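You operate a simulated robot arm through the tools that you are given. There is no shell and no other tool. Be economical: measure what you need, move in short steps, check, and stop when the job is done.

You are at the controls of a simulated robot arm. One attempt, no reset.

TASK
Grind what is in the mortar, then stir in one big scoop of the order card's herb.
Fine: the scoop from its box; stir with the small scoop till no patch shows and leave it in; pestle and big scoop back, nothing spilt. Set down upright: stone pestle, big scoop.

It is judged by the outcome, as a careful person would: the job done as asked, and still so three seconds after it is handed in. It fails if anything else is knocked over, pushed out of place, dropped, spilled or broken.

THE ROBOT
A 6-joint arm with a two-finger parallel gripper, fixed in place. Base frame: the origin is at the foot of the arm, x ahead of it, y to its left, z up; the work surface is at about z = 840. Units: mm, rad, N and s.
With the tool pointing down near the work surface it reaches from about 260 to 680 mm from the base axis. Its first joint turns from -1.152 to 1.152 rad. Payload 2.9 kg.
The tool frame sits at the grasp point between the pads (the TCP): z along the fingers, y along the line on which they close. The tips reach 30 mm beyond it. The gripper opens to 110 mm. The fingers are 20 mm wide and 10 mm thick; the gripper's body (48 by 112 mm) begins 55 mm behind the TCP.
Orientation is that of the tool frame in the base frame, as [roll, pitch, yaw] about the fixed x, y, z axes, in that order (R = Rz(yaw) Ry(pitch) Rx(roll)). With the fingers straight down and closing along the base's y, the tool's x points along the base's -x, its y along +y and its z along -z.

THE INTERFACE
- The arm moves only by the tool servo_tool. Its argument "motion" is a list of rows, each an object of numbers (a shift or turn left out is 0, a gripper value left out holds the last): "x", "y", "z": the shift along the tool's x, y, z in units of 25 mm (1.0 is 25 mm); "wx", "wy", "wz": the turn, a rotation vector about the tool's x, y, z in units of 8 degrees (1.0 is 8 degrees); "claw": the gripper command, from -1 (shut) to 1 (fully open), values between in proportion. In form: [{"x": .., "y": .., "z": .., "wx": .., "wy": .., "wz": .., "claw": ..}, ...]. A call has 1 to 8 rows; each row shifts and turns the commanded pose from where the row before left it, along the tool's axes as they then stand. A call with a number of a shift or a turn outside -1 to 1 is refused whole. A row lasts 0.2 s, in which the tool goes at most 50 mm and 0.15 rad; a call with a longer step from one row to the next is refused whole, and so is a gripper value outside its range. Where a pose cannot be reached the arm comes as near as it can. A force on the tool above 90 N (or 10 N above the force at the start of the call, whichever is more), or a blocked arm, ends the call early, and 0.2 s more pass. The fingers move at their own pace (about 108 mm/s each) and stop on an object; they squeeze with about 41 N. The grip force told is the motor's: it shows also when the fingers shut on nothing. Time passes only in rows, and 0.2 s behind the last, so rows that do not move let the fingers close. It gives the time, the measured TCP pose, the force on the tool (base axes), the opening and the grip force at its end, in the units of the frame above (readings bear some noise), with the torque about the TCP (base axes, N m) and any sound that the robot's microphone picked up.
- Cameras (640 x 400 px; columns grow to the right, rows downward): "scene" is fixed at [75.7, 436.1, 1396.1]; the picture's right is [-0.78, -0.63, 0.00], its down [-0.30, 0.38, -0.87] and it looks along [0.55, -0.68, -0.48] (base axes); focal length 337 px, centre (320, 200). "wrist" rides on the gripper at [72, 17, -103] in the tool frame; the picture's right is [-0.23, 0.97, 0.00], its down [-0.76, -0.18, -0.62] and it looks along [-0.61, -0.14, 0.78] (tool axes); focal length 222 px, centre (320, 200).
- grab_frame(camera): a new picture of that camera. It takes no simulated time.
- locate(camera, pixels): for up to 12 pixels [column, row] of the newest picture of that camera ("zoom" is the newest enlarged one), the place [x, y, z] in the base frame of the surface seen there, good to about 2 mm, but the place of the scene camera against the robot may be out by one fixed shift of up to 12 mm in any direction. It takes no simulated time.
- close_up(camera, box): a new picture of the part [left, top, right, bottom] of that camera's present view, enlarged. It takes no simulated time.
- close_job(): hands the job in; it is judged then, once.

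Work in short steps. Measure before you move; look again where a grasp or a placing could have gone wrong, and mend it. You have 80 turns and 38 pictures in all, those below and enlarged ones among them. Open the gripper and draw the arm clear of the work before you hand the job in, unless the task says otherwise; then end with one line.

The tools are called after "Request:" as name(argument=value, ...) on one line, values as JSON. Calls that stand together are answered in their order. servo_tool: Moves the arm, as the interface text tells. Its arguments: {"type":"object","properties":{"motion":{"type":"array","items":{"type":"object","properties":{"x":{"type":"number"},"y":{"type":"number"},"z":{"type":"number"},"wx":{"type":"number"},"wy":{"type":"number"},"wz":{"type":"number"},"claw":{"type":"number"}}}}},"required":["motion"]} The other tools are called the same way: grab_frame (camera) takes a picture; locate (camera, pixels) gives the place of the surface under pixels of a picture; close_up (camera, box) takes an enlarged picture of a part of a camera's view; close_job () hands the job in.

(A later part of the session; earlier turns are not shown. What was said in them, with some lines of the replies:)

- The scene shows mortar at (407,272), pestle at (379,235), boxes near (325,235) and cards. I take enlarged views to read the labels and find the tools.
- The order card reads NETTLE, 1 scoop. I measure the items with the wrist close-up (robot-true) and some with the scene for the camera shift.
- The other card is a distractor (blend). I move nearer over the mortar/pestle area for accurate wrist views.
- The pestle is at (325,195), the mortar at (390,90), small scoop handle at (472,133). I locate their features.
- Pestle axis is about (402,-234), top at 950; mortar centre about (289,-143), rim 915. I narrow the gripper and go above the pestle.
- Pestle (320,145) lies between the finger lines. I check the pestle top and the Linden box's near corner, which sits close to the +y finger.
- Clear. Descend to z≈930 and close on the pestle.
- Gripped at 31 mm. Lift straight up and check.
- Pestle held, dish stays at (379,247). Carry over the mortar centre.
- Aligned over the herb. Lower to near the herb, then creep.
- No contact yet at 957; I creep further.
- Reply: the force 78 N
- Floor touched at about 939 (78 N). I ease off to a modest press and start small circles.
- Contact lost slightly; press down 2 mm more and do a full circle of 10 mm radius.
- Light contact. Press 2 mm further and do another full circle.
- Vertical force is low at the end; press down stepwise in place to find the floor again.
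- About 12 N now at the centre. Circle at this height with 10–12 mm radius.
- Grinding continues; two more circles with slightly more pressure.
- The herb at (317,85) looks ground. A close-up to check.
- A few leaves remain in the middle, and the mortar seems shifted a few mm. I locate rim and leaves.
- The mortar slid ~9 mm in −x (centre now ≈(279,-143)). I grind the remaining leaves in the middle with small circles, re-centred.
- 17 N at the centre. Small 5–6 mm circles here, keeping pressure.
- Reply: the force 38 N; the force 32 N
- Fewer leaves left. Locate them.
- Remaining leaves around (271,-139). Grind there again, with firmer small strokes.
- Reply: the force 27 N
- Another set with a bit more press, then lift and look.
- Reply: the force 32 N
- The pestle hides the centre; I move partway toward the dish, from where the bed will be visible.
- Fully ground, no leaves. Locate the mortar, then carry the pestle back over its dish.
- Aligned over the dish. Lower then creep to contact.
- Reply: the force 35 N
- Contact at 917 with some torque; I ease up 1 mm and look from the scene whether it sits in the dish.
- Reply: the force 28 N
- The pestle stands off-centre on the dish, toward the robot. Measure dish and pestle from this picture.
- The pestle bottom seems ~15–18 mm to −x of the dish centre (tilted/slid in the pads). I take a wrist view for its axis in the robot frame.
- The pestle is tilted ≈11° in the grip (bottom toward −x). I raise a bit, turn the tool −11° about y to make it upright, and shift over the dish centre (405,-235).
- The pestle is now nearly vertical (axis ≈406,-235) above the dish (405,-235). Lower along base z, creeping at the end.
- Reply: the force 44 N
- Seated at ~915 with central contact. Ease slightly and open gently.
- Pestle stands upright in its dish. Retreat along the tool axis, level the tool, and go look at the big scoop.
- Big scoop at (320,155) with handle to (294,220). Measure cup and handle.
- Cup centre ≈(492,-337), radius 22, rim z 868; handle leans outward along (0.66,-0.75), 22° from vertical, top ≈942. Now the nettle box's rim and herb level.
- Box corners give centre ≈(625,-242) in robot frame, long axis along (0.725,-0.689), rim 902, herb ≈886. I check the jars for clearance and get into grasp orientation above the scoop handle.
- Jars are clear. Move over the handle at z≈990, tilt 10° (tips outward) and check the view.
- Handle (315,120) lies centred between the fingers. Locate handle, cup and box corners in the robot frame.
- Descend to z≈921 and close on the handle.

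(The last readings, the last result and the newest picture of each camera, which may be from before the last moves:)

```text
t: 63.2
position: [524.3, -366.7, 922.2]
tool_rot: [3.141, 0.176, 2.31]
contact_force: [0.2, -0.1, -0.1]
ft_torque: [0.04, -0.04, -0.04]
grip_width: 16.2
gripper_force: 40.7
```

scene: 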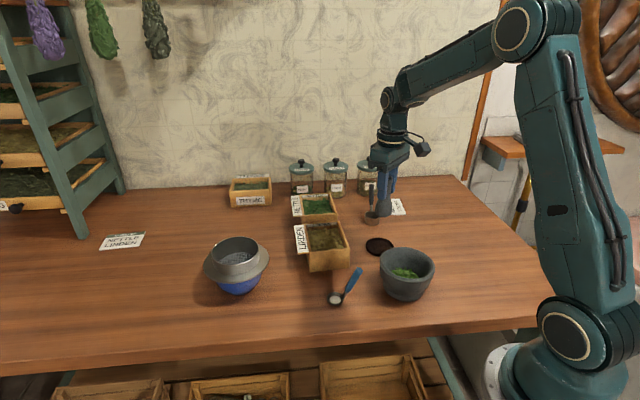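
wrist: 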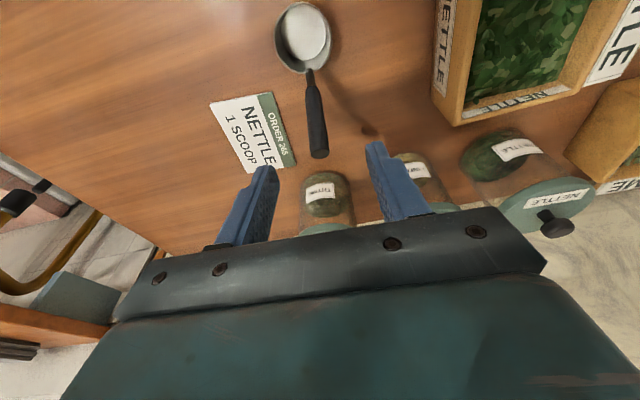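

Handle gripped (16 mm). Lift straight up, then carry sideways above the nettle box.

Request:
servo_tool(motion=[{"x": -0.08, "z": -0.44}, {"x": -0.157, "z": -0.886}, {"x": -0.157, "z": -0.886}, {"x": -0.157, "z": -0.886}, {"x": -0.157, "z": -0.886}, {"x": -0.08, "z": -0.5}, {}])

Request:
servo_tool(motion=[{"x": 0.07, "y": 0.854}, {"x": 0.07, "y": 0.854}, {"x": 0.07, "y": 0.854}, {"x": 0.07, "y": 0.854}, {"x": 0.07, "y": 0.854}, {"x": 0.07, "y": 0.854}, {"x": 0.07, "y": 0.854}, {}])

Request:
grab_frame(camera="wrist")

```text
t: 64.8
position: [523.2, -367.6, 1035.0]
tool_rot: [-3.141, 0.174, 2.311]
contact_force: [-0.3, 0.0, -0.6]
ft_torque: [-0.07, 0.05, 0.01]
grip_width: 16.2
gripper_force: 40.7
```

```text
t: 66.6
position: [625.0, -257.9, 1035.4]
tool_rot: [3.141, 0.175, 2.312]
contact_force: [-0.1, -1.1, -0.8]
ft_torque: [-0.03, -0.03, 0.04]
grip_width: 16.2
gripper_force: 41.5
```

```text
9 pictures are left
```

wrist: 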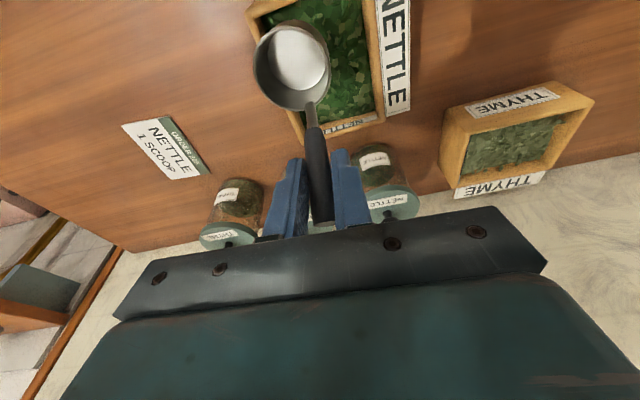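

Scoop held; measure cup and box edges for lateral alignment.

Request:
locate(camera="wrist", pixels=[[254, 70], [328, 65], [300, 103], [300, 60], [249, 10], [302, 138], [384, 118], [365, 20], [345, 60], [315, 100], [314, 160], [297, 122]])

```text
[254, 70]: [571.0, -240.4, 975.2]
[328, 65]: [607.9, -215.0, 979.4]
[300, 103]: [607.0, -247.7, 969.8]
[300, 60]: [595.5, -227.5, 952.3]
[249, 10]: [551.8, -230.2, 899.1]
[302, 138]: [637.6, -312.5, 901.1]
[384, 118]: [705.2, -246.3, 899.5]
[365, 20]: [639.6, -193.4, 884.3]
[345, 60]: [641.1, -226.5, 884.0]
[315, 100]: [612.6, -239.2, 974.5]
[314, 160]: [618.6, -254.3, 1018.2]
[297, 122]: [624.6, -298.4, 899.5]
```

Cup axis offset found; shift +v 16 mm, tilt the cup 35° forward above the box.

Request:
servo_tool(motion=[{"x": 0.27, "y": 0.65, "z": -0.05}, {"wy": -0.88}, {"wy": -0.88}, {"wy": -0.88}, {"wy": -0.88}, {"wy": -0.86}, {}])

```text
t: 68.2
position: [633.8, -243.0, 1034.4]
tool_rot: [-3.137, 0.352, 2.311]
contact_force: [-0.6, 0.2, -0.9]
ft_torque: [0.0, -0.09, 0.02]
grip_width: 16.3
gripper_force: 41.2
out of reach, approached as far as the arm can: row 3, 4, 5, 6
```

Tilt is limited at 20° here. I check whether the command was clipped by turning back one step.

Request:
servo_tool(motion=[{"wy": 0.5}, {}])

```text
t: 68.8
position: [631.1, -243.4, 1033.9]
tool_rot: [-3.138, 0.284, 2.31]
contact_force: [0.1, -0.1, 0.8]
ft_torque: [0.01, -0.02, -0.03]
grip_width: 16.4
gripper_force: 41.6
```

Command is clipped as hoped, so I use a plunge-and-drag with ~6° forward tilt. Align and lower to the herb.

Request:
servo_tool(motion=[{"x": -0.31, "y": 0.08, "z": 0.09}, {"x": 0.2, "z": 0.683}, {"x": 0.2, "z": 0.683}, {"x": 0.2, "z": 0.683}, {"x": 0.18, "z": 0.62}, {}])

```text
t: 70.2
position: [647.2, -249.3, 969.1]
tool_rot: [-3.132, 0.281, 2.311]
contact_force: [0.5, 0.1, -0.5]
ft_torque: [0.01, -0.06, -0.01]
grip_width: 16.2
gripper_force: 41.0
out of reach, approached as far as the arm can: row 5
```

Clipped at this reach with the tilt. I raise, level the cup (10° tool tilt), shift to the near side of the box and try again.

Request:
servo_tool(motion=[{"x": -0.2, "z": -0.69}, {"wy": 0.78}, {"y": -0.63}, {"x": 0.1, "z": 0.6}, {"x": 0.1, "z": 0.6}, {}])

```text
t: 71.6
position: [635.0, -262.1, 956.3]
tool_rot: [-3.138, 0.176, 2.312]
contact_force: [0.6, 0.2, -0.8]
ft_torque: [-0.02, -0.01, -0.02]
grip_width: 16.5
gripper_force: 40.8
```

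Reached (635,-262,956) level, cup bottom ≈874 in the herb. Continue down to ≈937.

Request:
servo_tool(motion=[{"x": 0.07, "z": 0.39}, {"x": 0.07, "z": 0.3}, {}])

```text
t: 72.4
position: [634.8, -259.6, 938.2]
tool_rot: [-3.138, 0.176, 2.31]
contact_force: [-0.2, -0.3, -0.6]
ft_torque: [0.01, 0.0, -0.02]
grip_width: 16.2
gripper_force: 41.1
```

Lower 3–4 mm more with a small drag, then lift level and look.

Request:
servo_tool(motion=[{"x": 0.03, "z": 0.15}, {"y": 0.2}, {"y": 0.1}, {"x": -0.09, "z": -0.49}, {"x": -0.09, "z": -0.49}, {"x": -0.12, "z": -0.69}, {"x": -0.12, "z": -0.69}, {}])

Request:
close_up(camera="wrist", box=[240, 0, 440, 150])

```text
t: 74.2
position: [639.4, -257.9, 995.7]
tool_rot: [-3.138, 0.175, 2.308]
contact_force: [-0.7, -0.5, -0.7]
ft_torque: [0.0, 0.0, -0.02]
grip_width: 16.4
gripper_force: 41.1
```

```text
2.67 times, centred on (340, 75) of wrist
```

zoom: 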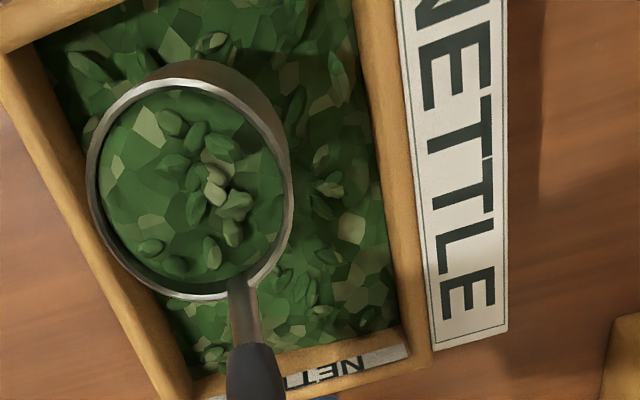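

A full scoop of nettle. Raise level and carry smoothly toward the mortar.

Request:
servo_tool(motion=[{"x": -0.06, "z": -0.35}, {"x": -0.12, "z": -0.69}, {"x": -0.12, "z": -0.69}, {"x": -0.06, "z": -0.35}, {"x": 0.35, "y": -0.25, "z": -0.06}, {"x": 0.7, "y": -0.47, "z": -0.12}, {"x": 0.8, "y": -0.53, "z": -0.14}, {"x": 0.8, "y": -0.53, "z": -0.14}])

Request:
servo_tool(motion=[{"x": 0.6, "y": -0.4, "z": -0.105}, {"x": 0.85, "y": -0.55, "z": -0.15}, {"x": 0.85, "y": -0.55, "z": -0.15}, {"x": 0.85, "y": -0.55, "z": -0.15}, {"x": 0.85, "y": -0.55, "z": -0.15}, {"x": 0.85, "y": -0.55, "z": -0.15}, {"x": 0.85, "y": -0.55, "z": -0.15}, {"x": 0.6, "y": -0.4, "z": -0.105}])

```text
t: 76.0
position: [592.8, -232.1, 1040.2]
tool_rot: [-3.138, 0.174, 2.31]
contact_force: [0.4, 0.0, -0.2]
ft_torque: [-0.01, 0.03, 0.01]
grip_width: 16.2
gripper_force: 40.9
out of reach, approached as far as the arm can: row 1, 2, 3, 4, 7, 8
```

```text
t: 77.8
position: [567.1, -236.7, 1093.5]
tool_rot: [-3.137, 0.175, 2.313]
contact_force: [-0.2, 0.3, 0.2]
ft_torque: [0.0, -0.05, 0.01]
grip_width: 16.4
gripper_force: 41.2
out of reach, approached as far as the arm can: row 1, 2, 3, 4, 5, 6, 7, 8
```

The arm reports being out of reach while moving inward, which is odd. I probe with a small slow move before going on.

Request:
servo_tool(motion=[{"x": 0.05, "z": 0.4}, {"x": 0.05, "z": 0.4}, {}])

Request:
grab_frame(camera="scene")

```text
t: 78.6
position: [574.7, -240.3, 1074.9]
tool_rot: [-3.136, 0.175, 2.311]
contact_force: [-0.5, -0.2, -0.5]
ft_torque: [0.02, 0.0, 0.02]
grip_width: 16.3
gripper_force: 40.3
out of reach, approached as far as the arm can: row 1, 2
```

```text
7 pictures are left
```

scene: 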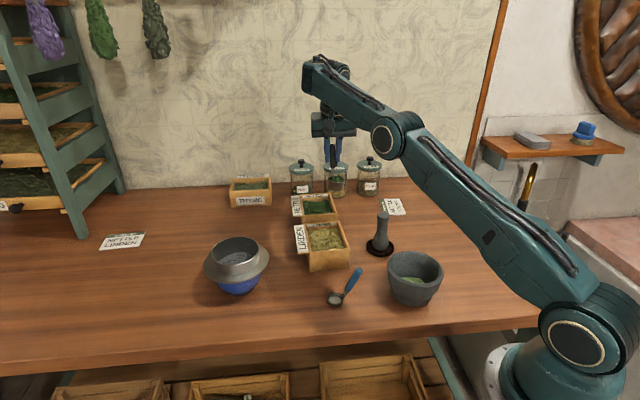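

The picture shows the elbow went past straight to the lower branch (elbow at (395,135)), so inward moves are blocked. I push outward to full stretch so it can pass back, then come inward and see.

Request:
servo_tool(motion=[{"x": -0.89, "y": 0.42, "z": 0.16}, {"x": -0.89, "y": 0.42, "z": 0.16}, {"x": -0.89, "y": 0.42, "z": 0.16}, {"x": -0.89, "y": 0.42, "z": 0.16}])

Request:
servo_tool(motion=[{"x": 0.6, "y": -0.28, "z": -0.1}, {"x": 0.6, "y": -0.28, "z": -0.1}, {"x": 0.6, "y": -0.28, "z": -0.1}, {"x": 0.6, "y": -0.28, "z": -0.1}, {"x": 0.6, "y": -0.28, "z": -0.1}, {"x": 0.6, "y": -0.28, "z": -0.1}])

```text
t: 79.6
position: [616.6, -234.1, 1068.9]
tool_rot: [-3.141, 0.177, 2.312]
contact_force: [-0.2, -0.2, -1.0]
ft_torque: [-0.05, 0.02, -0.02]
grip_width: 16.2
gripper_force: 40.7
out of reach, approached as far as the arm can: row 2, 3, 4
```

```text
t: 81.0
position: [523.4, -193.7, 1068.9]
tool_rot: [-3.137, 0.177, 2.312]
contact_force: [-0.6, -0.1, -1.1]
ft_torque: [0.01, -0.01, 0.02]
grip_width: 16.2
gripper_force: 41.1
```

The elbow is back on the upper branch. Carry on to above the mortar, lowering over the last stretch.

Request:
servo_tool(motion=[{"x": 0.4, "y": -0.37, "z": -0.07}, {"x": 0.713, "y": -0.657, "z": -0.126}, {"x": 0.713, "y": -0.657, "z": -0.126}, {"x": 0.713, "y": -0.657, "z": -0.126}, {"x": 0.713, "y": -0.657, "z": -0.126}, {"x": 0.831, "y": -0.657, "z": 0.544}, {"x": 0.831, "y": -0.657, "z": 0.544}, {"x": 0.831, "y": -0.657, "z": 0.544}])

Request:
servo_tool(motion=[{"x": 0.83, "y": -0.657, "z": 0.53}, {"x": 0.31, "y": -0.29, "z": -0.06}, {}])

Request:
grab_frame(camera="wrist")

```text
t: 82.8
position: [337.7, -177.3, 1017.2]
tool_rot: [-3.137, 0.176, 2.31]
contact_force: [0.0, 0.3, -1.3]
ft_torque: [-0.03, -0.01, -0.01]
grip_width: 16.3
gripper_force: 41.2
```

```text
t: 83.6
position: [303.2, -171.8, 1001.3]
tool_rot: [-3.137, 0.176, 2.31]
contact_force: [-0.1, 0.5, 0.6]
ft_torque: [0.0, -0.01, -0.01]
grip_width: 16.3
gripper_force: 40.8
```

```text
6 pictures are left
```

wrist: 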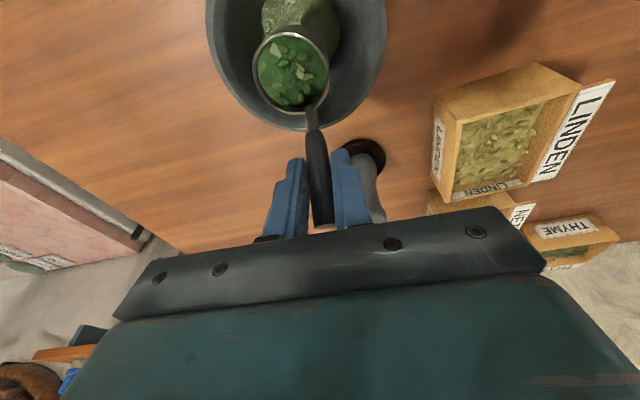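

Cup still full over the mortar. Check cup vs mortar rim positions before tipping.

Request:
locate(camera="wrist", pixels=[[209, 40], [385, 30], [252, 75], [329, 70], [300, 129], [380, 65], [225, 85], [290, 70], [298, 15]])

```text
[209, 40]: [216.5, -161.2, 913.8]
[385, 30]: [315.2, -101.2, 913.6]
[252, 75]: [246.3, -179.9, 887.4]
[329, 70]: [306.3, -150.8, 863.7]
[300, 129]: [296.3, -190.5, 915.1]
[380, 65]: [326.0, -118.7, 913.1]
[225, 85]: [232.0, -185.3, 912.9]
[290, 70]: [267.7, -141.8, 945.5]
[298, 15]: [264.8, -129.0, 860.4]
```

Mortar centre ≈(272,-140), cup over it. Tip sideways toward +v, first to 64°.

Request:
servo_tool(motion=[{"x": 0.006, "y": 0.083, "z": 0.034, "wx": 0.985, "wz": -0.174}, {"x": 0.004, "y": 0.087, "z": 0.022, "wx": 0.985, "wz": -0.174}, {"y": 0.108, "z": 0.003, "wx": 0.985, "wz": -0.174}, {"x": -0.018, "y": 0.284, "z": -0.104, "wx": 0.985, "wz": -0.174}, {"x": -0.025, "y": 0.266, "z": -0.142, "wx": 0.985, "wz": -0.174}, {"x": -0.031, "y": 0.244, "z": -0.177, "wx": 0.985, "wz": -0.174}, {"x": -0.027, "y": 0.172, "z": -0.152, "wx": 0.985, "wz": -0.174}, {"x": -0.031, "y": 0.149, "z": -0.175, "wx": 0.985, "wz": -0.174}])

```text
t: 85.4
position: [333.1, -146.1, 993.8]
tool_rot: [-2.019, 0.078, 2.471]
contact_force: [0.0, 0.2, -1.0]
ft_torque: [0.01, -0.02, 0.03]
grip_width: 16.3
gripper_force: 41.4
```

Tilt reached without trouble. Continue to ~112° and pause to let it fall out, then look.

Request:
servo_tool(motion=[{"x": -0.034, "y": 0.122, "z": -0.193, "wx": 0.985, "wz": -0.174}, {"x": -0.02, "y": 0.07, "z": -0.113, "wx": 0.985, "wz": -0.174}, {"x": -0.021, "y": 0.053, "z": -0.121, "wx": 0.985, "wz": -0.174}, {"x": -0.022, "z": -0.126, "wx": 0.985, "wz": -0.174}, {"z": -0.02, "wx": 0.985, "wz": -0.174}, {"z": -0.02, "wx": 0.985, "wz": -0.174}, {}, {}])

Request:
close_up(camera="scene", box=[310, 180, 470, 310])

```text
t: 86.3
position: [231.2, -143.9, 938.6]
tool_rot: [-1.54, 0.036, 2.495]
contact_force: [-3.4, -1.2, 9.8]
ft_torque: [0.37, -0.09, 0.1]
grip_width: 16.1
gripper_force: 40.9
out of reach, approached as far as the arm can: row 1, 2, 3, 4
stopped in row 4: the force on the tool passed its limit at 124 N (the readings are from after the stop); the commanded pose is now the measured one
```

```text
3.08 times, centred on (390, 245) of scene
```

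zoom: 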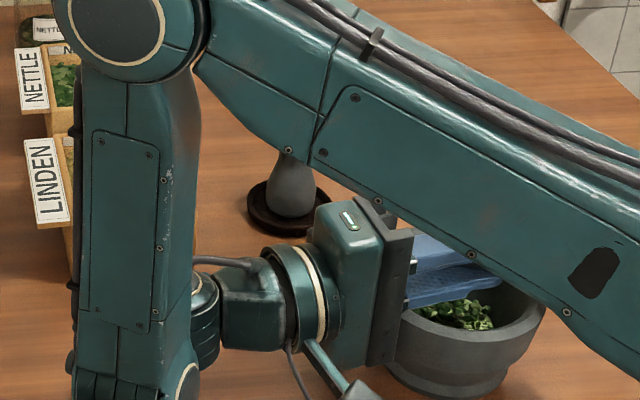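

The wrist hit a limit and the arm swung, touching the mortar; the leaves are in the mortar. I lift straight up (tool −y is up now) to get clear.

Request:
servo_tool(motion=[{"y": -0.4}, {"y": -0.7}, {"y": -0.8}, {"y": -0.8}, {}])

Request:
grab_frame(camera="scene")

```text
t: 87.5
position: [203.4, -139.1, 982.4]
tool_rot: [-1.543, 0.033, 2.497]
contact_force: [0.6, 0.1, -0.4]
ft_torque: [0.0, -0.07, -0.02]
grip_width: 16.1
gripper_force: 40.2
out of reach, approached as far as the arm can: row 1, 2, 3, 4
```

```text
4 pictures are left
```

scene: 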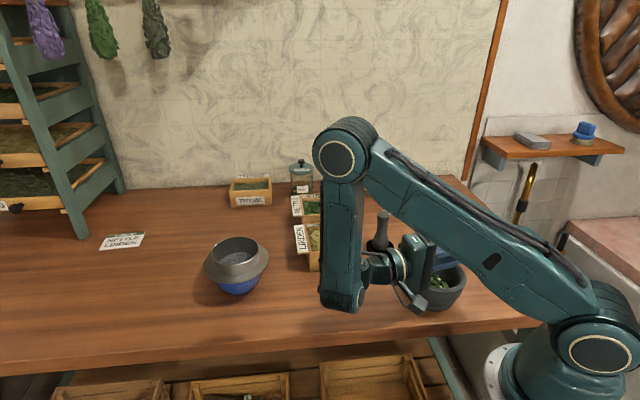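

The mortar has been nudged toward the robot. I back the arm out along the reverse path, reducing the tilt.

Request:
servo_tool(motion=[{"x": -0.86, "y": -0.082, "z": -0.612, "wx": -0.739, "wz": 0.13}, {"x": -0.86, "z": -0.616, "wx": -0.739, "wz": 0.13}, {"x": -0.86, "y": 0.077, "z": -0.612, "wx": -0.739, "wz": 0.13}, {"x": -0.857, "y": 0.155, "z": -0.6, "wx": -0.739, "wz": 0.13}, {"x": -0.853, "y": 0.23, "z": -0.58, "wx": -0.739, "wz": 0.13}, {}])

```text
t: 88.9
position: [336.4, -144.0, 992.5]
tool_rot: [-2.061, 0.122, 2.478]
contact_force: [-0.5, 0.2, 0.3]
ft_torque: [0.02, -0.01, 0.03]
grip_width: 15.9
gripper_force: 41.0
```

Back in a good configuration. Level the scoop again above the mortar and look.

Request:
servo_tool(motion=[{"x": 0.096, "y": -0.264, "z": 0.15, "wx": -0.955, "wz": 0.169}, {"x": 0.09, "y": -0.284, "z": 0.114, "wx": -0.955, "wz": 0.169}, {"x": 0.082, "y": -0.298, "z": 0.075, "wx": -0.955, "wz": 0.169}, {"x": 0.075, "y": -0.307, "z": 0.036, "wx": -0.955, "wz": 0.169}, {"x": 0.068, "y": -0.311, "z": -0.006, "wx": -0.955, "wz": 0.169}, {"x": 0.06, "y": -0.309, "z": -0.049, "wx": -0.955, "wz": 0.169}, {"x": 0.053, "y": -0.302, "z": -0.088, "wx": -0.955, "wz": 0.169}, {"x": 0.047, "y": -0.289, "z": -0.127, "wx": -0.955, "wz": 0.169}])

Request:
grab_frame(camera="wrist")

```text
t: 90.7
position: [285.5, -167.6, 1023.0]
tool_rot: [3.125, 0.211, 2.321]
contact_force: [-0.2, -0.5, -0.5]
ft_torque: [-0.02, -0.01, 0.03]
grip_width: 16.2
gripper_force: 41.0
```

```text
3 pictures are left
```

wrist: 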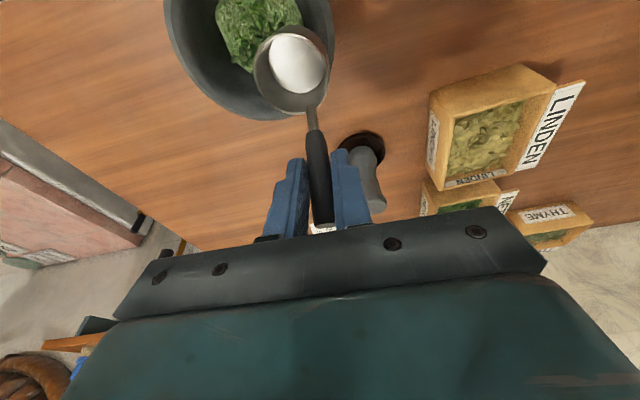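

Cup is empty, the nettle is in the mortar and nothing lies on the table. I note the mortar's place and carry the big scoop back above its spot.

Request:
locate(camera="wrist", pixels=[[166, 30], [333, 25], [185, 75], [215, 105], [270, 119], [332, 60], [245, 40], [366, 165], [345, 140], [382, 140], [255, 75], [327, 80]])

Request:
servo_tool(motion=[{"x": -0.13, "z": -0.71, "wx": 0.14, "wy": 0.26, "wz": 0.07}, {"x": -0.13, "z": -0.71}, {"x": -0.867, "y": 0.119, "z": 0.153}, {"x": -0.867, "y": 0.119, "z": 0.153}, {"x": -0.867, "y": 0.119, "z": 0.153}, {"x": -0.867, "y": 0.119, "z": 0.153}, {"x": -0.867, "y": 0.119, "z": 0.153}, {"x": -0.867, "y": 0.119, "z": 0.153}])

Request:
servo_tool(motion=[{"x": -0.867, "y": 0.119, "z": 0.153}, {"x": -0.867, "y": 0.119, "z": 0.153}, {"x": -0.867, "y": 0.119, "z": 0.153}, {"x": -0.867, "y": 0.119, "z": 0.153}, {"x": -0.825, "y": 0.119, "z": 0.389}, {"x": -0.825, "y": 0.119, "z": 0.389}, {"x": -0.825, "y": 0.119, "z": 0.389}, {"x": -0.78, "y": 0.119, "z": 0.38}])

Request:
servo_tool(motion=[{}])

```text
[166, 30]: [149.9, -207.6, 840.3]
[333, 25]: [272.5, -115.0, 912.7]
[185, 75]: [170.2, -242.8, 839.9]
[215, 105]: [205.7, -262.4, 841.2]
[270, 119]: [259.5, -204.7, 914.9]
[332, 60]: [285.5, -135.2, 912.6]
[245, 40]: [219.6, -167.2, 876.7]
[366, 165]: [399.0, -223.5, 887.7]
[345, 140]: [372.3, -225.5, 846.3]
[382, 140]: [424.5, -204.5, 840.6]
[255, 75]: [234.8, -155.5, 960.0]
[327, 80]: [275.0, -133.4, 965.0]
```

```text
t: 92.5
position: [388.4, -253.6, 1059.0]
tool_rot: [-3.138, 0.177, 2.311]
contact_force: [0.0, -0.2, -2.2]
ft_torque: [0.01, 0.02, -0.03]
grip_width: 16.3
gripper_force: 41.1
```

```text
t: 94.3
position: [524.7, -369.2, 1035.4]
tool_rot: [-3.137, 0.177, 2.31]
contact_force: [-0.3, 0.1, -0.6]
ft_torque: [0.0, -0.01, 0.01]
grip_width: 16.3
gripper_force: 41.3
```

```text
t: 94.7
position: [525.1, -368.2, 1036.8]
tool_rot: [-3.138, 0.176, 2.309]
contact_force: [0.0, -0.2, -0.2]
ft_torque: [-0.02, -0.02, -0.02]
grip_width: 16.3
gripper_force: 40.9
```

Mortar is now at ≈(232,-155). I set the big scoop down exactly where it was picked up, release and rise.

Request:
servo_tool(motion=[{"x": 0.18, "z": 0.867}, {"x": 0.17, "z": 0.867}, {"x": 0.17, "z": 0.867}, {"x": 0.16, "z": 0.867}, {"x": 0.16, "z": 0.867}, {"x": 0.02, "z": 0.09}, {"x": 0.01, "z": 0.07}, {}])

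Request:
servo_tool(motion=[{"x": 0.005, "z": 0.03}, {}])

Request:
servo_tool(motion=[{"claw": -0.6}, {"claw": -0.4}, {"claw": 0.1}, {"claw": 0.1}])

Request:
servo_tool(motion=[{"x": -0.15, "z": -0.85}, {"x": -0.15, "z": -0.85}, {"x": -0.15, "z": -0.85}, {"x": -0.15, "z": -0.85}, {}])

```text
t: 96.5
position: [523.5, -368.4, 926.9]
tool_rot: [-3.14, 0.189, 2.309]
contact_force: [6.3, -7.4, 28.3]
ft_torque: [-0.28, 0.56, 0.18]
grip_width: 16.3
gripper_force: 41.2
```

```text
t: 97.1
position: [523.6, -366.8, 925.8]
tool_rot: [-3.14, 0.187, 2.311]
contact_force: [5.8, -6.4, 30.8]
ft_torque: [-0.21, 0.59, 0.15]
grip_width: 16.1
gripper_force: 41.4
```

```text
t: 98.1
position: [522.4, -366.9, 920.1]
tool_rot: [-3.138, 0.176, 2.31]
contact_force: [0.4, -0.6, -0.6]
ft_torque: [-0.01, -0.03, 0.01]
grip_width: 60.6
gripper_force: 0.2
```

```text
t: 99.3
position: [522.3, -365.9, 1005.9]
tool_rot: [-3.138, 0.175, 2.311]
contact_force: [0.4, 0.6, 0.6]
ft_torque: [0.0, 0.01, 0.01]
grip_width: 60.6
gripper_force: 0.1
```

Released and clear. Turn the tool level and to the small scoop's orientation, move above the mortar with closed fingers, and take a look.

Request:
servo_tool(motion=[{"wy": 0.62}, {"wy": 0.63}, {"wz": -1, "claw": -1}, {"wz": -1}, {"wz": -1}, {"wz": -1}, {"wz": -1}, {"wz": -1}])

Request:
servo_tool(motion=[{"wz": -1}, {"wz": -1}, {"wz": -1}, {"wz": -1}, {"wz": -1}, {"wz": -0.5}, {}])

Request:
servo_tool(motion=[{"x": 0.11, "y": 0.915}, {"x": 0.11, "y": 0.915}, {"x": 0.11, "y": 0.915}, {"x": 0.11, "y": 0.915}, {"x": 0.11, "y": 0.915}, {"x": 0.11, "y": 0.915}, {"x": 0.11, "y": 0.915}, {"x": 0.11, "y": 0.915}])

Request:
servo_tool(motion=[{"x": 0.11, "y": 0.915}, {"x": 0.11, "y": 0.915}, {"x": 0.11, "y": 0.915}, {"x": 0.11, "y": 0.915}, {"x": 0.11, "y": 0.915}, {"x": 0.11, "y": 0.915}, {"x": 0.11, "y": 0.915}, {}])

Request:
grab_frame(camera="wrist")

```text
t: 101.1
position: [522.6, -365.7, 1006.5]
tool_rot: [-3.139, -0.001, -3.134]
contact_force: [0.7, -0.2, -0.6]
ft_torque: [0.03, -0.04, 0.0]
grip_width: 0.0
gripper_force: 38.0
```

```text
t: 102.7
position: [523.0, -365.5, 1005.1]
tool_rot: [-3.14, -0.003, -2.368]
contact_force: [0.6, 0.6, -0.2]
ft_torque: [0.02, -0.02, -0.03]
grip_width: 0.0
gripper_force: 37.5
```

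```text
t: 104.5
position: [379.4, -253.4, 1008.0]
tool_rot: [-3.141, -0.003, -2.368]
contact_force: [0.7, 0.4, 0.3]
ft_torque: [-0.02, 0.05, -0.02]
grip_width: 0.0
gripper_force: 37.4
```

```text
t: 106.3
position: [251.7, -149.9, 1005.3]
tool_rot: [3.141, -0.004, -2.369]
contact_force: [0.3, -1.0, 0.1]
ft_torque: [0.01, -0.01, -0.03]
grip_width: 0.0
gripper_force: 37.4
```

```text
2 pictures are left
```

wrist: 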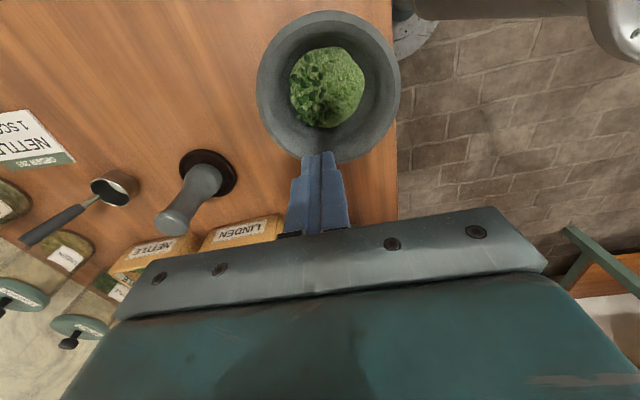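

Leaves lie beside the powder; nothing is spilt; big scoop and pestle stand. I hook the closed fingers inside the far rim, draw the mortar back ~50 mm, lift, and look toward the small scoop.

Request:
servo_tool(motion=[{"z": 0.8}, {"z": 0.8}, {"z": 0.8}, {"z": 0.8}, {}])

Request:
servo_tool(motion=[{"x": -0.336, "y": -0.217}, {"x": -0.336, "y": -0.217}, {"x": -0.336, "y": -0.217}, {"x": -0.336, "y": -0.217}, {"x": -0.336, "y": -0.217}, {"x": -0.336, "y": -0.217}, {}])

Request:
servo_tool(motion=[{"x": 0.336, "y": 0.217}, {"z": -0.8}, {"z": -0.8}, {"z": -0.8}, {"z": -0.8}, {"z": -0.4}, {}])

Request:
servo_tool(motion=[{"x": -0.8, "claw": 0.3}, {"x": -0.8, "claw": 0.3}, {}])

Request:
grab_frame(camera="wrist")

```text
t: 107.5
position: [251.8, -149.9, 925.2]
tool_rot: [-3.14, -0.003, -2.368]
contact_force: [0.5, 0.4, -0.3]
ft_torque: [-0.02, 0.0, 0.01]
grip_width: 0.3
gripper_force: 38.4
```

```text
t: 109.1
position: [312.2, -137.7, 926.8]
tool_rot: [-3.14, -0.003, -2.367]
contact_force: [-3.0, -0.7, 1.4]
ft_torque: [-0.03, 0.05, 0.0]
grip_width: 0.0
gripper_force: 37.4
```

```text
t: 110.7
position: [299.4, -140.2, 1017.2]
tool_rot: [-3.14, -0.003, -2.368]
contact_force: [-0.1, 0.0, -1.2]
ft_torque: [0.0, -0.01, -0.02]
grip_width: 0.0
gripper_force: 37.8
```

```text
t: 111.5
position: [328.9, -112.4, 1016.7]
tool_rot: [-3.139, -0.003, -2.369]
contact_force: [0.1, -0.2, 0.3]
ft_torque: [-0.06, 0.0, -0.03]
grip_width: 71.6
gripper_force: 0.1
```

```text
1 pictures are left
```

wrist: 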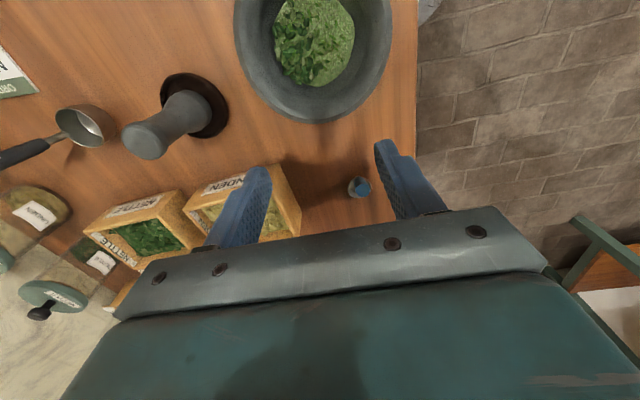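

Mortar drawn back; small scoop handle end at (361,186) with its cup behind. Locate both and the mortar rim.

Request:
locate(camera="wrist", pixels=[[361, 187], [364, 192], [356, 190], [352, 184], [357, 180], [366, 182], [236, 45], [391, 40], [255, 95], [370, 95], [312, 122], [310, 45]])

```text
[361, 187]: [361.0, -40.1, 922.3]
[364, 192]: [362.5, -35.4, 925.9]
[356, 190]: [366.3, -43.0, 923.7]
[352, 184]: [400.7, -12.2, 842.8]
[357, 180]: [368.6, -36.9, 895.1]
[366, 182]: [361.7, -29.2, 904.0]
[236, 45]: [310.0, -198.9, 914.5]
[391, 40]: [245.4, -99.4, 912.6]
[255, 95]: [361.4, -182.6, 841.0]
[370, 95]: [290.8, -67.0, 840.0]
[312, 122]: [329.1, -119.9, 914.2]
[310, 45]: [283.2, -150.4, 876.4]
```

Handle axis at z 918 ≈(361.5,-38.5); mortar centre ≈(280,-148). Move above the handle, descend, close and lift.

Request:
servo_tool(motion=[{"x": -0.75, "y": 0.3}, {"x": -0.75, "y": 0.3}, {"x": -0.75, "y": 0.3}, {"x": -0.75, "y": 0.3}, {}])

Request:
servo_tool(motion=[{"z": 0.79}, {"z": 0.79}, {"z": 0.79}, {"z": 0.79}, {"z": 0.79}, {"claw": -1}, {"claw": -1}, {"claw": -1}])

Request:
servo_tool(motion=[{"z": -0.4}, {"z": -0.8}, {"z": -0.8}, {"z": -0.8}, {"z": -0.8}, {"z": -0.6}, {}])

```text
t: 112.7
position: [361.8, -37.4, 1015.4]
tool_rot: [-3.14, -0.003, -2.369]
contact_force: [0.5, -0.5, -0.1]
ft_torque: [0.02, 0.03, 0.02]
grip_width: 71.3
gripper_force: 0.0
```

```text
t: 114.5
position: [361.2, -39.8, 916.2]
tool_rot: [-3.139, -0.003, -2.368]
contact_force: [0.3, -0.6, -0.2]
ft_torque: [-0.01, 0.0, 0.03]
grip_width: 16.5
gripper_force: 40.9
```

```text
t: 116.1
position: [361.7, -37.4, 1021.4]
tool_rot: [-3.139, -0.004, -2.368]
contact_force: [1.4, 0.1, -0.8]
ft_torque: [0.01, -0.02, 0.02]
grip_width: 16.6
gripper_force: 40.8
```

Small scoop held. Carry over the mortar, tilt 20° so the handle stands upright, lower into the herb and stir in circles.

Request:
servo_tool(motion=[{"x": 0.84, "y": -0.125}, {"x": 0.84, "y": -0.125}, {"x": 0.84, "y": -0.125}, {"x": 0.84, "y": -0.125}, {"x": 0.84, "y": -0.125}, {"x": 0.84, "y": -0.125}, {"x": 0.84, "y": -0.125}, {}])

Request:
servo_tool(motion=[{"wy": 0.83}, {"wy": 0.83}, {"wy": 0.84}, {"x": -0.215, "z": 0.592}, {"x": -0.215, "z": 0.592}, {"x": -0.215, "z": 0.592}, {"x": -0.215, "z": 0.592}, {}])

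Request:
servo_tool(motion=[{"x": 0.486, "z": 0.34}, {"x": -0.154, "y": 0.396, "z": -0.056}, {"x": -0.372, "y": 0.164, "z": -0.135}, {"x": -0.372, "y": -0.164, "z": -0.135}, {"x": -0.154, "y": -0.396, "z": -0.056}, {"x": 0.154, "y": -0.396, "z": 0.056}, {"x": 0.372, "y": -0.164, "z": 0.135}, {"x": 0.372, "y": 0.164, "z": 0.135}])

Request:
servo_tool(motion=[{"x": 0.154, "y": 0.396, "z": 0.056}, {"x": -0.154, "y": 0.396, "z": -0.056}, {"x": -0.372, "y": 0.164, "z": -0.135}, {"x": -0.372, "y": -0.164, "z": -0.135}, {"x": -0.154, "y": -0.396, "z": -0.056}, {"x": 0.154, "y": -0.396, "z": 0.056}, {"x": 0.372, "y": -0.164, "z": 0.135}, {"x": 0.372, "y": 0.164, "z": 0.135}])

```text
t: 117.9
position: [271.5, -157.5, 1022.1]
tool_rot: [-3.14, -0.003, -2.368]
contact_force: [-0.3, -0.1, 0.0]
ft_torque: [-0.03, -0.03, 0.02]
grip_width: 16.6
gripper_force: 40.8
```

```text
t: 119.7
position: [270.2, -156.4, 960.5]
tool_rot: [-3.14, -0.353, -2.369]
contact_force: [0.0, 0.6, -0.7]
ft_torque: [-0.02, 0.02, 0.02]
grip_width: 16.5
gripper_force: 41.3
```

```text
t: 121.5
position: [272.2, -170.1, 956.2]
tool_rot: [-3.141, -0.353, -2.369]
contact_force: [-0.2, 0.5, 0.6]
ft_torque: [0.01, 0.0, -0.01]
grip_width: 16.5
gripper_force: 41.1
```

```text
t: 123.3
position: [271.9, -170.2, 955.7]
tool_rot: [-3.14, -0.352, -2.368]
contact_force: [-0.4, -0.4, -0.1]
ft_torque: [0.01, 0.02, -0.03]
grip_width: 16.4
gripper_force: 40.2
5 turns are left
```

No resistance; five turns left. Stir more: two deeper circles and a small inner one, then check with the last picture.

Request:
servo_tool(motion=[{"x": 0.1, "y": 0.396, "z": 0.2}, {"x": -0.154, "y": 0.396, "z": -0.056}, {"x": -0.372, "y": 0.164, "z": -0.135}, {"x": -0.372, "y": -0.164, "z": -0.135}, {"x": -0.154, "y": -0.396, "z": -0.056}, {"x": 0.154, "y": -0.396, "z": 0.056}, {"x": 0.372, "y": -0.164, "z": 0.135}, {"x": 0.372, "y": 0.164, "z": 0.135}])

Request:
servo_tool(motion=[{"x": 0.154, "y": 0.396, "z": 0.056}, {"x": -0.154, "y": 0.396, "z": -0.056}, {"x": -0.372, "y": 0.164, "z": -0.135}, {"x": -0.372, "y": -0.164, "z": -0.135}, {"x": -0.154, "y": -0.396, "z": -0.056}, {"x": 0.154, "y": -0.396, "z": 0.056}, {"x": 0.372, "y": -0.164, "z": 0.135}, {"x": 0.372, "y": 0.164, "z": 0.135}])

Request:
servo_tool(motion=[{"x": -0.109, "y": 0.396, "z": -0.04}, {"x": -0.263, "y": 0.28, "z": -0.096}, {"x": -0.263, "y": -0.28, "z": -0.096}, {"x": 0.263, "y": -0.28, "z": 0.096}, {"x": 0.263, "y": 0.28, "z": 0.096}, {"x": -0.263, "y": 0.28, "z": -0.096}, {"x": -0.263, "y": -0.28, "z": -0.096}, {"x": 0.263, "y": -0.28, "z": 0.096}])

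Request:
servo_tool(motion=[{"x": 0.263, "y": 0.5, "z": 0.096}, {"x": -0.372, "y": 0.28, "z": -0.135}, {"x": -0.45, "y": -0.1, "z": -0.16}, {"x": -0.1, "y": -0.6, "z": -0.04}, {"x": 0.3, "y": -0.4, "z": 0.11}, {"x": 0.5, "y": 0.1, "z": 0.18}, {"x": 0.1, "y": 0.3, "z": 0.04}, {"x": -0.241, "y": 0.0, "z": -0.091}])

Request:
close_up(camera="wrist", box=[210, 0, 450, 170])

```text
t: 125.1
position: [271.5, -170.7, 951.8]
tool_rot: [-3.14, -0.352, -2.37]
contact_force: [-0.3, 0.4, -0.7]
ft_torque: [0.02, -0.05, 0.01]
grip_width: 16.3
gripper_force: 41.1
```

```text
t: 126.9
position: [271.3, -171.1, 951.8]
tool_rot: [-3.141, -0.352, -2.369]
contact_force: [0.2, -0.1, 0.0]
ft_torque: [0.02, 0.04, 0.01]
grip_width: 16.2
gripper_force: 41.2
```

```text
t: 128.7
position: [277.8, -162.7, 952.4]
tool_rot: [-3.14, -0.354, -2.368]
contact_force: [0.9, -0.3, 0.2]
ft_torque: [-0.01, -0.02, -0.01]
grip_width: 16.0
gripper_force: 41.1
```

```text
t: 130.5
position: [275.5, -159.8, 949.9]
tool_rot: [-3.141, -0.352, -2.368]
contact_force: [0.2, -0.6, -0.4]
ft_torque: [0.02, 0.01, 0.03]
grip_width: 16.3
gripper_force: 41.3
```

```text
2.35 times, centred on (330, 85) of wrist
4 turns are left
```

zoom: 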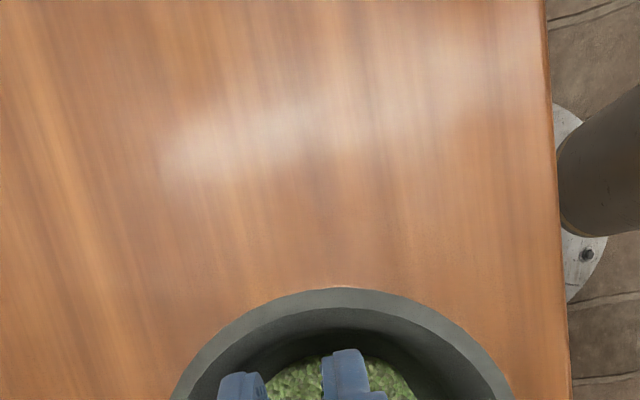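

The visible part is an even mottled mix. I stir three more circles for the hidden part, then ease the handle back 10° and rest the cup on the bottom.

Request:
servo_tool(motion=[{"x": 0.517, "y": 0.2, "z": 0.19}, {"x": -0.154, "y": 0.396, "z": -0.056}, {"x": -0.372, "y": 0.164, "z": -0.135}, {"x": -0.372, "y": -0.164, "z": -0.135}, {"x": -0.154, "y": -0.396, "z": -0.056}, {"x": 0.154, "y": -0.396, "z": 0.056}, {"x": 0.372, "y": -0.164, "z": 0.135}, {"x": 0.372, "y": 0.164, "z": 0.135}])

Request:
servo_tool(motion=[{"x": 0.154, "y": 0.396, "z": 0.056}, {"x": -0.154, "y": 0.396, "z": -0.056}, {"x": -0.372, "y": 0.164, "z": -0.135}, {"x": -0.372, "y": -0.164, "z": -0.135}, {"x": -0.154, "y": -0.396, "z": -0.056}, {"x": 0.154, "y": -0.396, "z": 0.056}, {"x": 0.372, "y": -0.164, "z": 0.135}, {"x": 0.372, "y": 0.164, "z": 0.135}])

Request:
servo_tool(motion=[{"x": 0.154, "y": 0.396, "z": 0.056}, {"x": -0.154, "y": 0.396, "z": -0.056}, {"x": -0.372, "y": 0.164, "z": -0.135}, {"x": -0.372, "y": -0.164, "z": -0.135}, {"x": -0.154, "y": -0.396, "z": -0.056}, {"x": 0.154, "y": -0.396, "z": 0.056}, {"x": 0.372, "y": -0.164, "z": 0.135}, {"x": 0.372, "y": 0.164, "z": 0.135}])

Request:
servo_tool(motion=[{"x": 0.154, "y": 0.396, "z": 0.056}, {"wy": -0.62}, {"wy": -0.63}, {"x": -0.225, "z": 0.123}, {}])

```text
t: 132.3
position: [272.5, -172.4, 950.8]
tool_rot: [-3.14, -0.352, -2.369]
contact_force: [0.0, 0.4, 1.2]
ft_torque: [0.05, -0.06, -0.01]
grip_width: 16.4
gripper_force: 41.1
```

```text
t: 134.1
position: [271.6, -170.5, 951.7]
tool_rot: [-3.141, -0.351, -2.369]
contact_force: [0.4, -0.5, -0.7]
ft_torque: [-0.01, 0.01, -0.05]
grip_width: 16.4
gripper_force: 40.8
```

```text
t: 135.9
position: [272.2, -171.1, 951.1]
tool_rot: [-3.141, -0.351, -2.369]
contact_force: [0.0, -0.4, -0.4]
ft_torque: [-0.01, 0.03, 0.0]
grip_width: 16.3
gripper_force: 40.9
```

```text
t: 137.1
position: [265.5, -162.6, 947.0]
tool_rot: [-3.141, -0.178, -2.367]
contact_force: [0.4, -0.6, -0.5]
ft_torque: [-0.01, 0.0, 0.01]
grip_width: 16.5
gripper_force: 40.6
3 turns are left
```

No contact force; lower 2 mm more, open gently, and withdraw along the tool axis, clear of the work.

Request:
servo_tool(motion=[{"x": -0.017, "z": 0.1}, {}, {"claw": -0.6}, {"claw": -0.5}, {"claw": -0.35}, {"claw": -0.25}, {}])

Request:
servo_tool(motion=[{"z": -0.4}, {"z": -0.6}, {"z": -0.8}, {"z": -0.8}, {"z": -0.8}, {"z": -0.8}, {"z": -0.8}, {"z": -0.8}])

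Request:
servo_tool(motion=[{"z": -0.8}, {"z": -0.8}, {"z": -0.8}, {}, {}])

```text
t: 138.7
position: [265.6, -163.3, 944.3]
tool_rot: [-3.141, -0.178, -2.368]
contact_force: [-0.3, -0.3, -0.7]
ft_torque: [0.0, 0.01, 0.0]
grip_width: 41.3
gripper_force: 0.1
```

```text
t: 140.5
position: [282.7, -144.1, 1086.6]
tool_rot: [-3.141, -0.181, -2.366]
contact_force: [-1.3, 0.5, 0.7]
ft_torque: [-0.04, 0.03, 0.01]
grip_width: 41.3
gripper_force: 0.0
```

```text
t: 141.7
position: [291.4, -136.9, 1147.8]
tool_rot: [-3.139, -0.177, -2.369]
contact_force: [0.2, 0.5, 0.3]
ft_torque: [0.02, -0.03, 0.0]
grip_width: 41.2
gripper_force: 0.0
2 turns are left
```

The gripper is open and clear at z 1148, with no forces and no sounds reported; I hand the job in.

Request:
close_job()

```text
The job is handed in.
```

I ground the herb, stirred in one big scoop of nettle, and left the small scoop in the mortar. The pestle is back upright in its dish. The big scoop is back in its place; it touched down about 5 mm early, but it looked upright afterwards. While tipping the nettle in, the arm hit a limit and pushed the mortar toward itself; I drew it back to about 10 mm from where it started. No spill showed in the pictures. The last one showed only part of the mix, and I stirred three more circles after it. I had no pictures left to confirm that no patch shows or how the small scoop rests.
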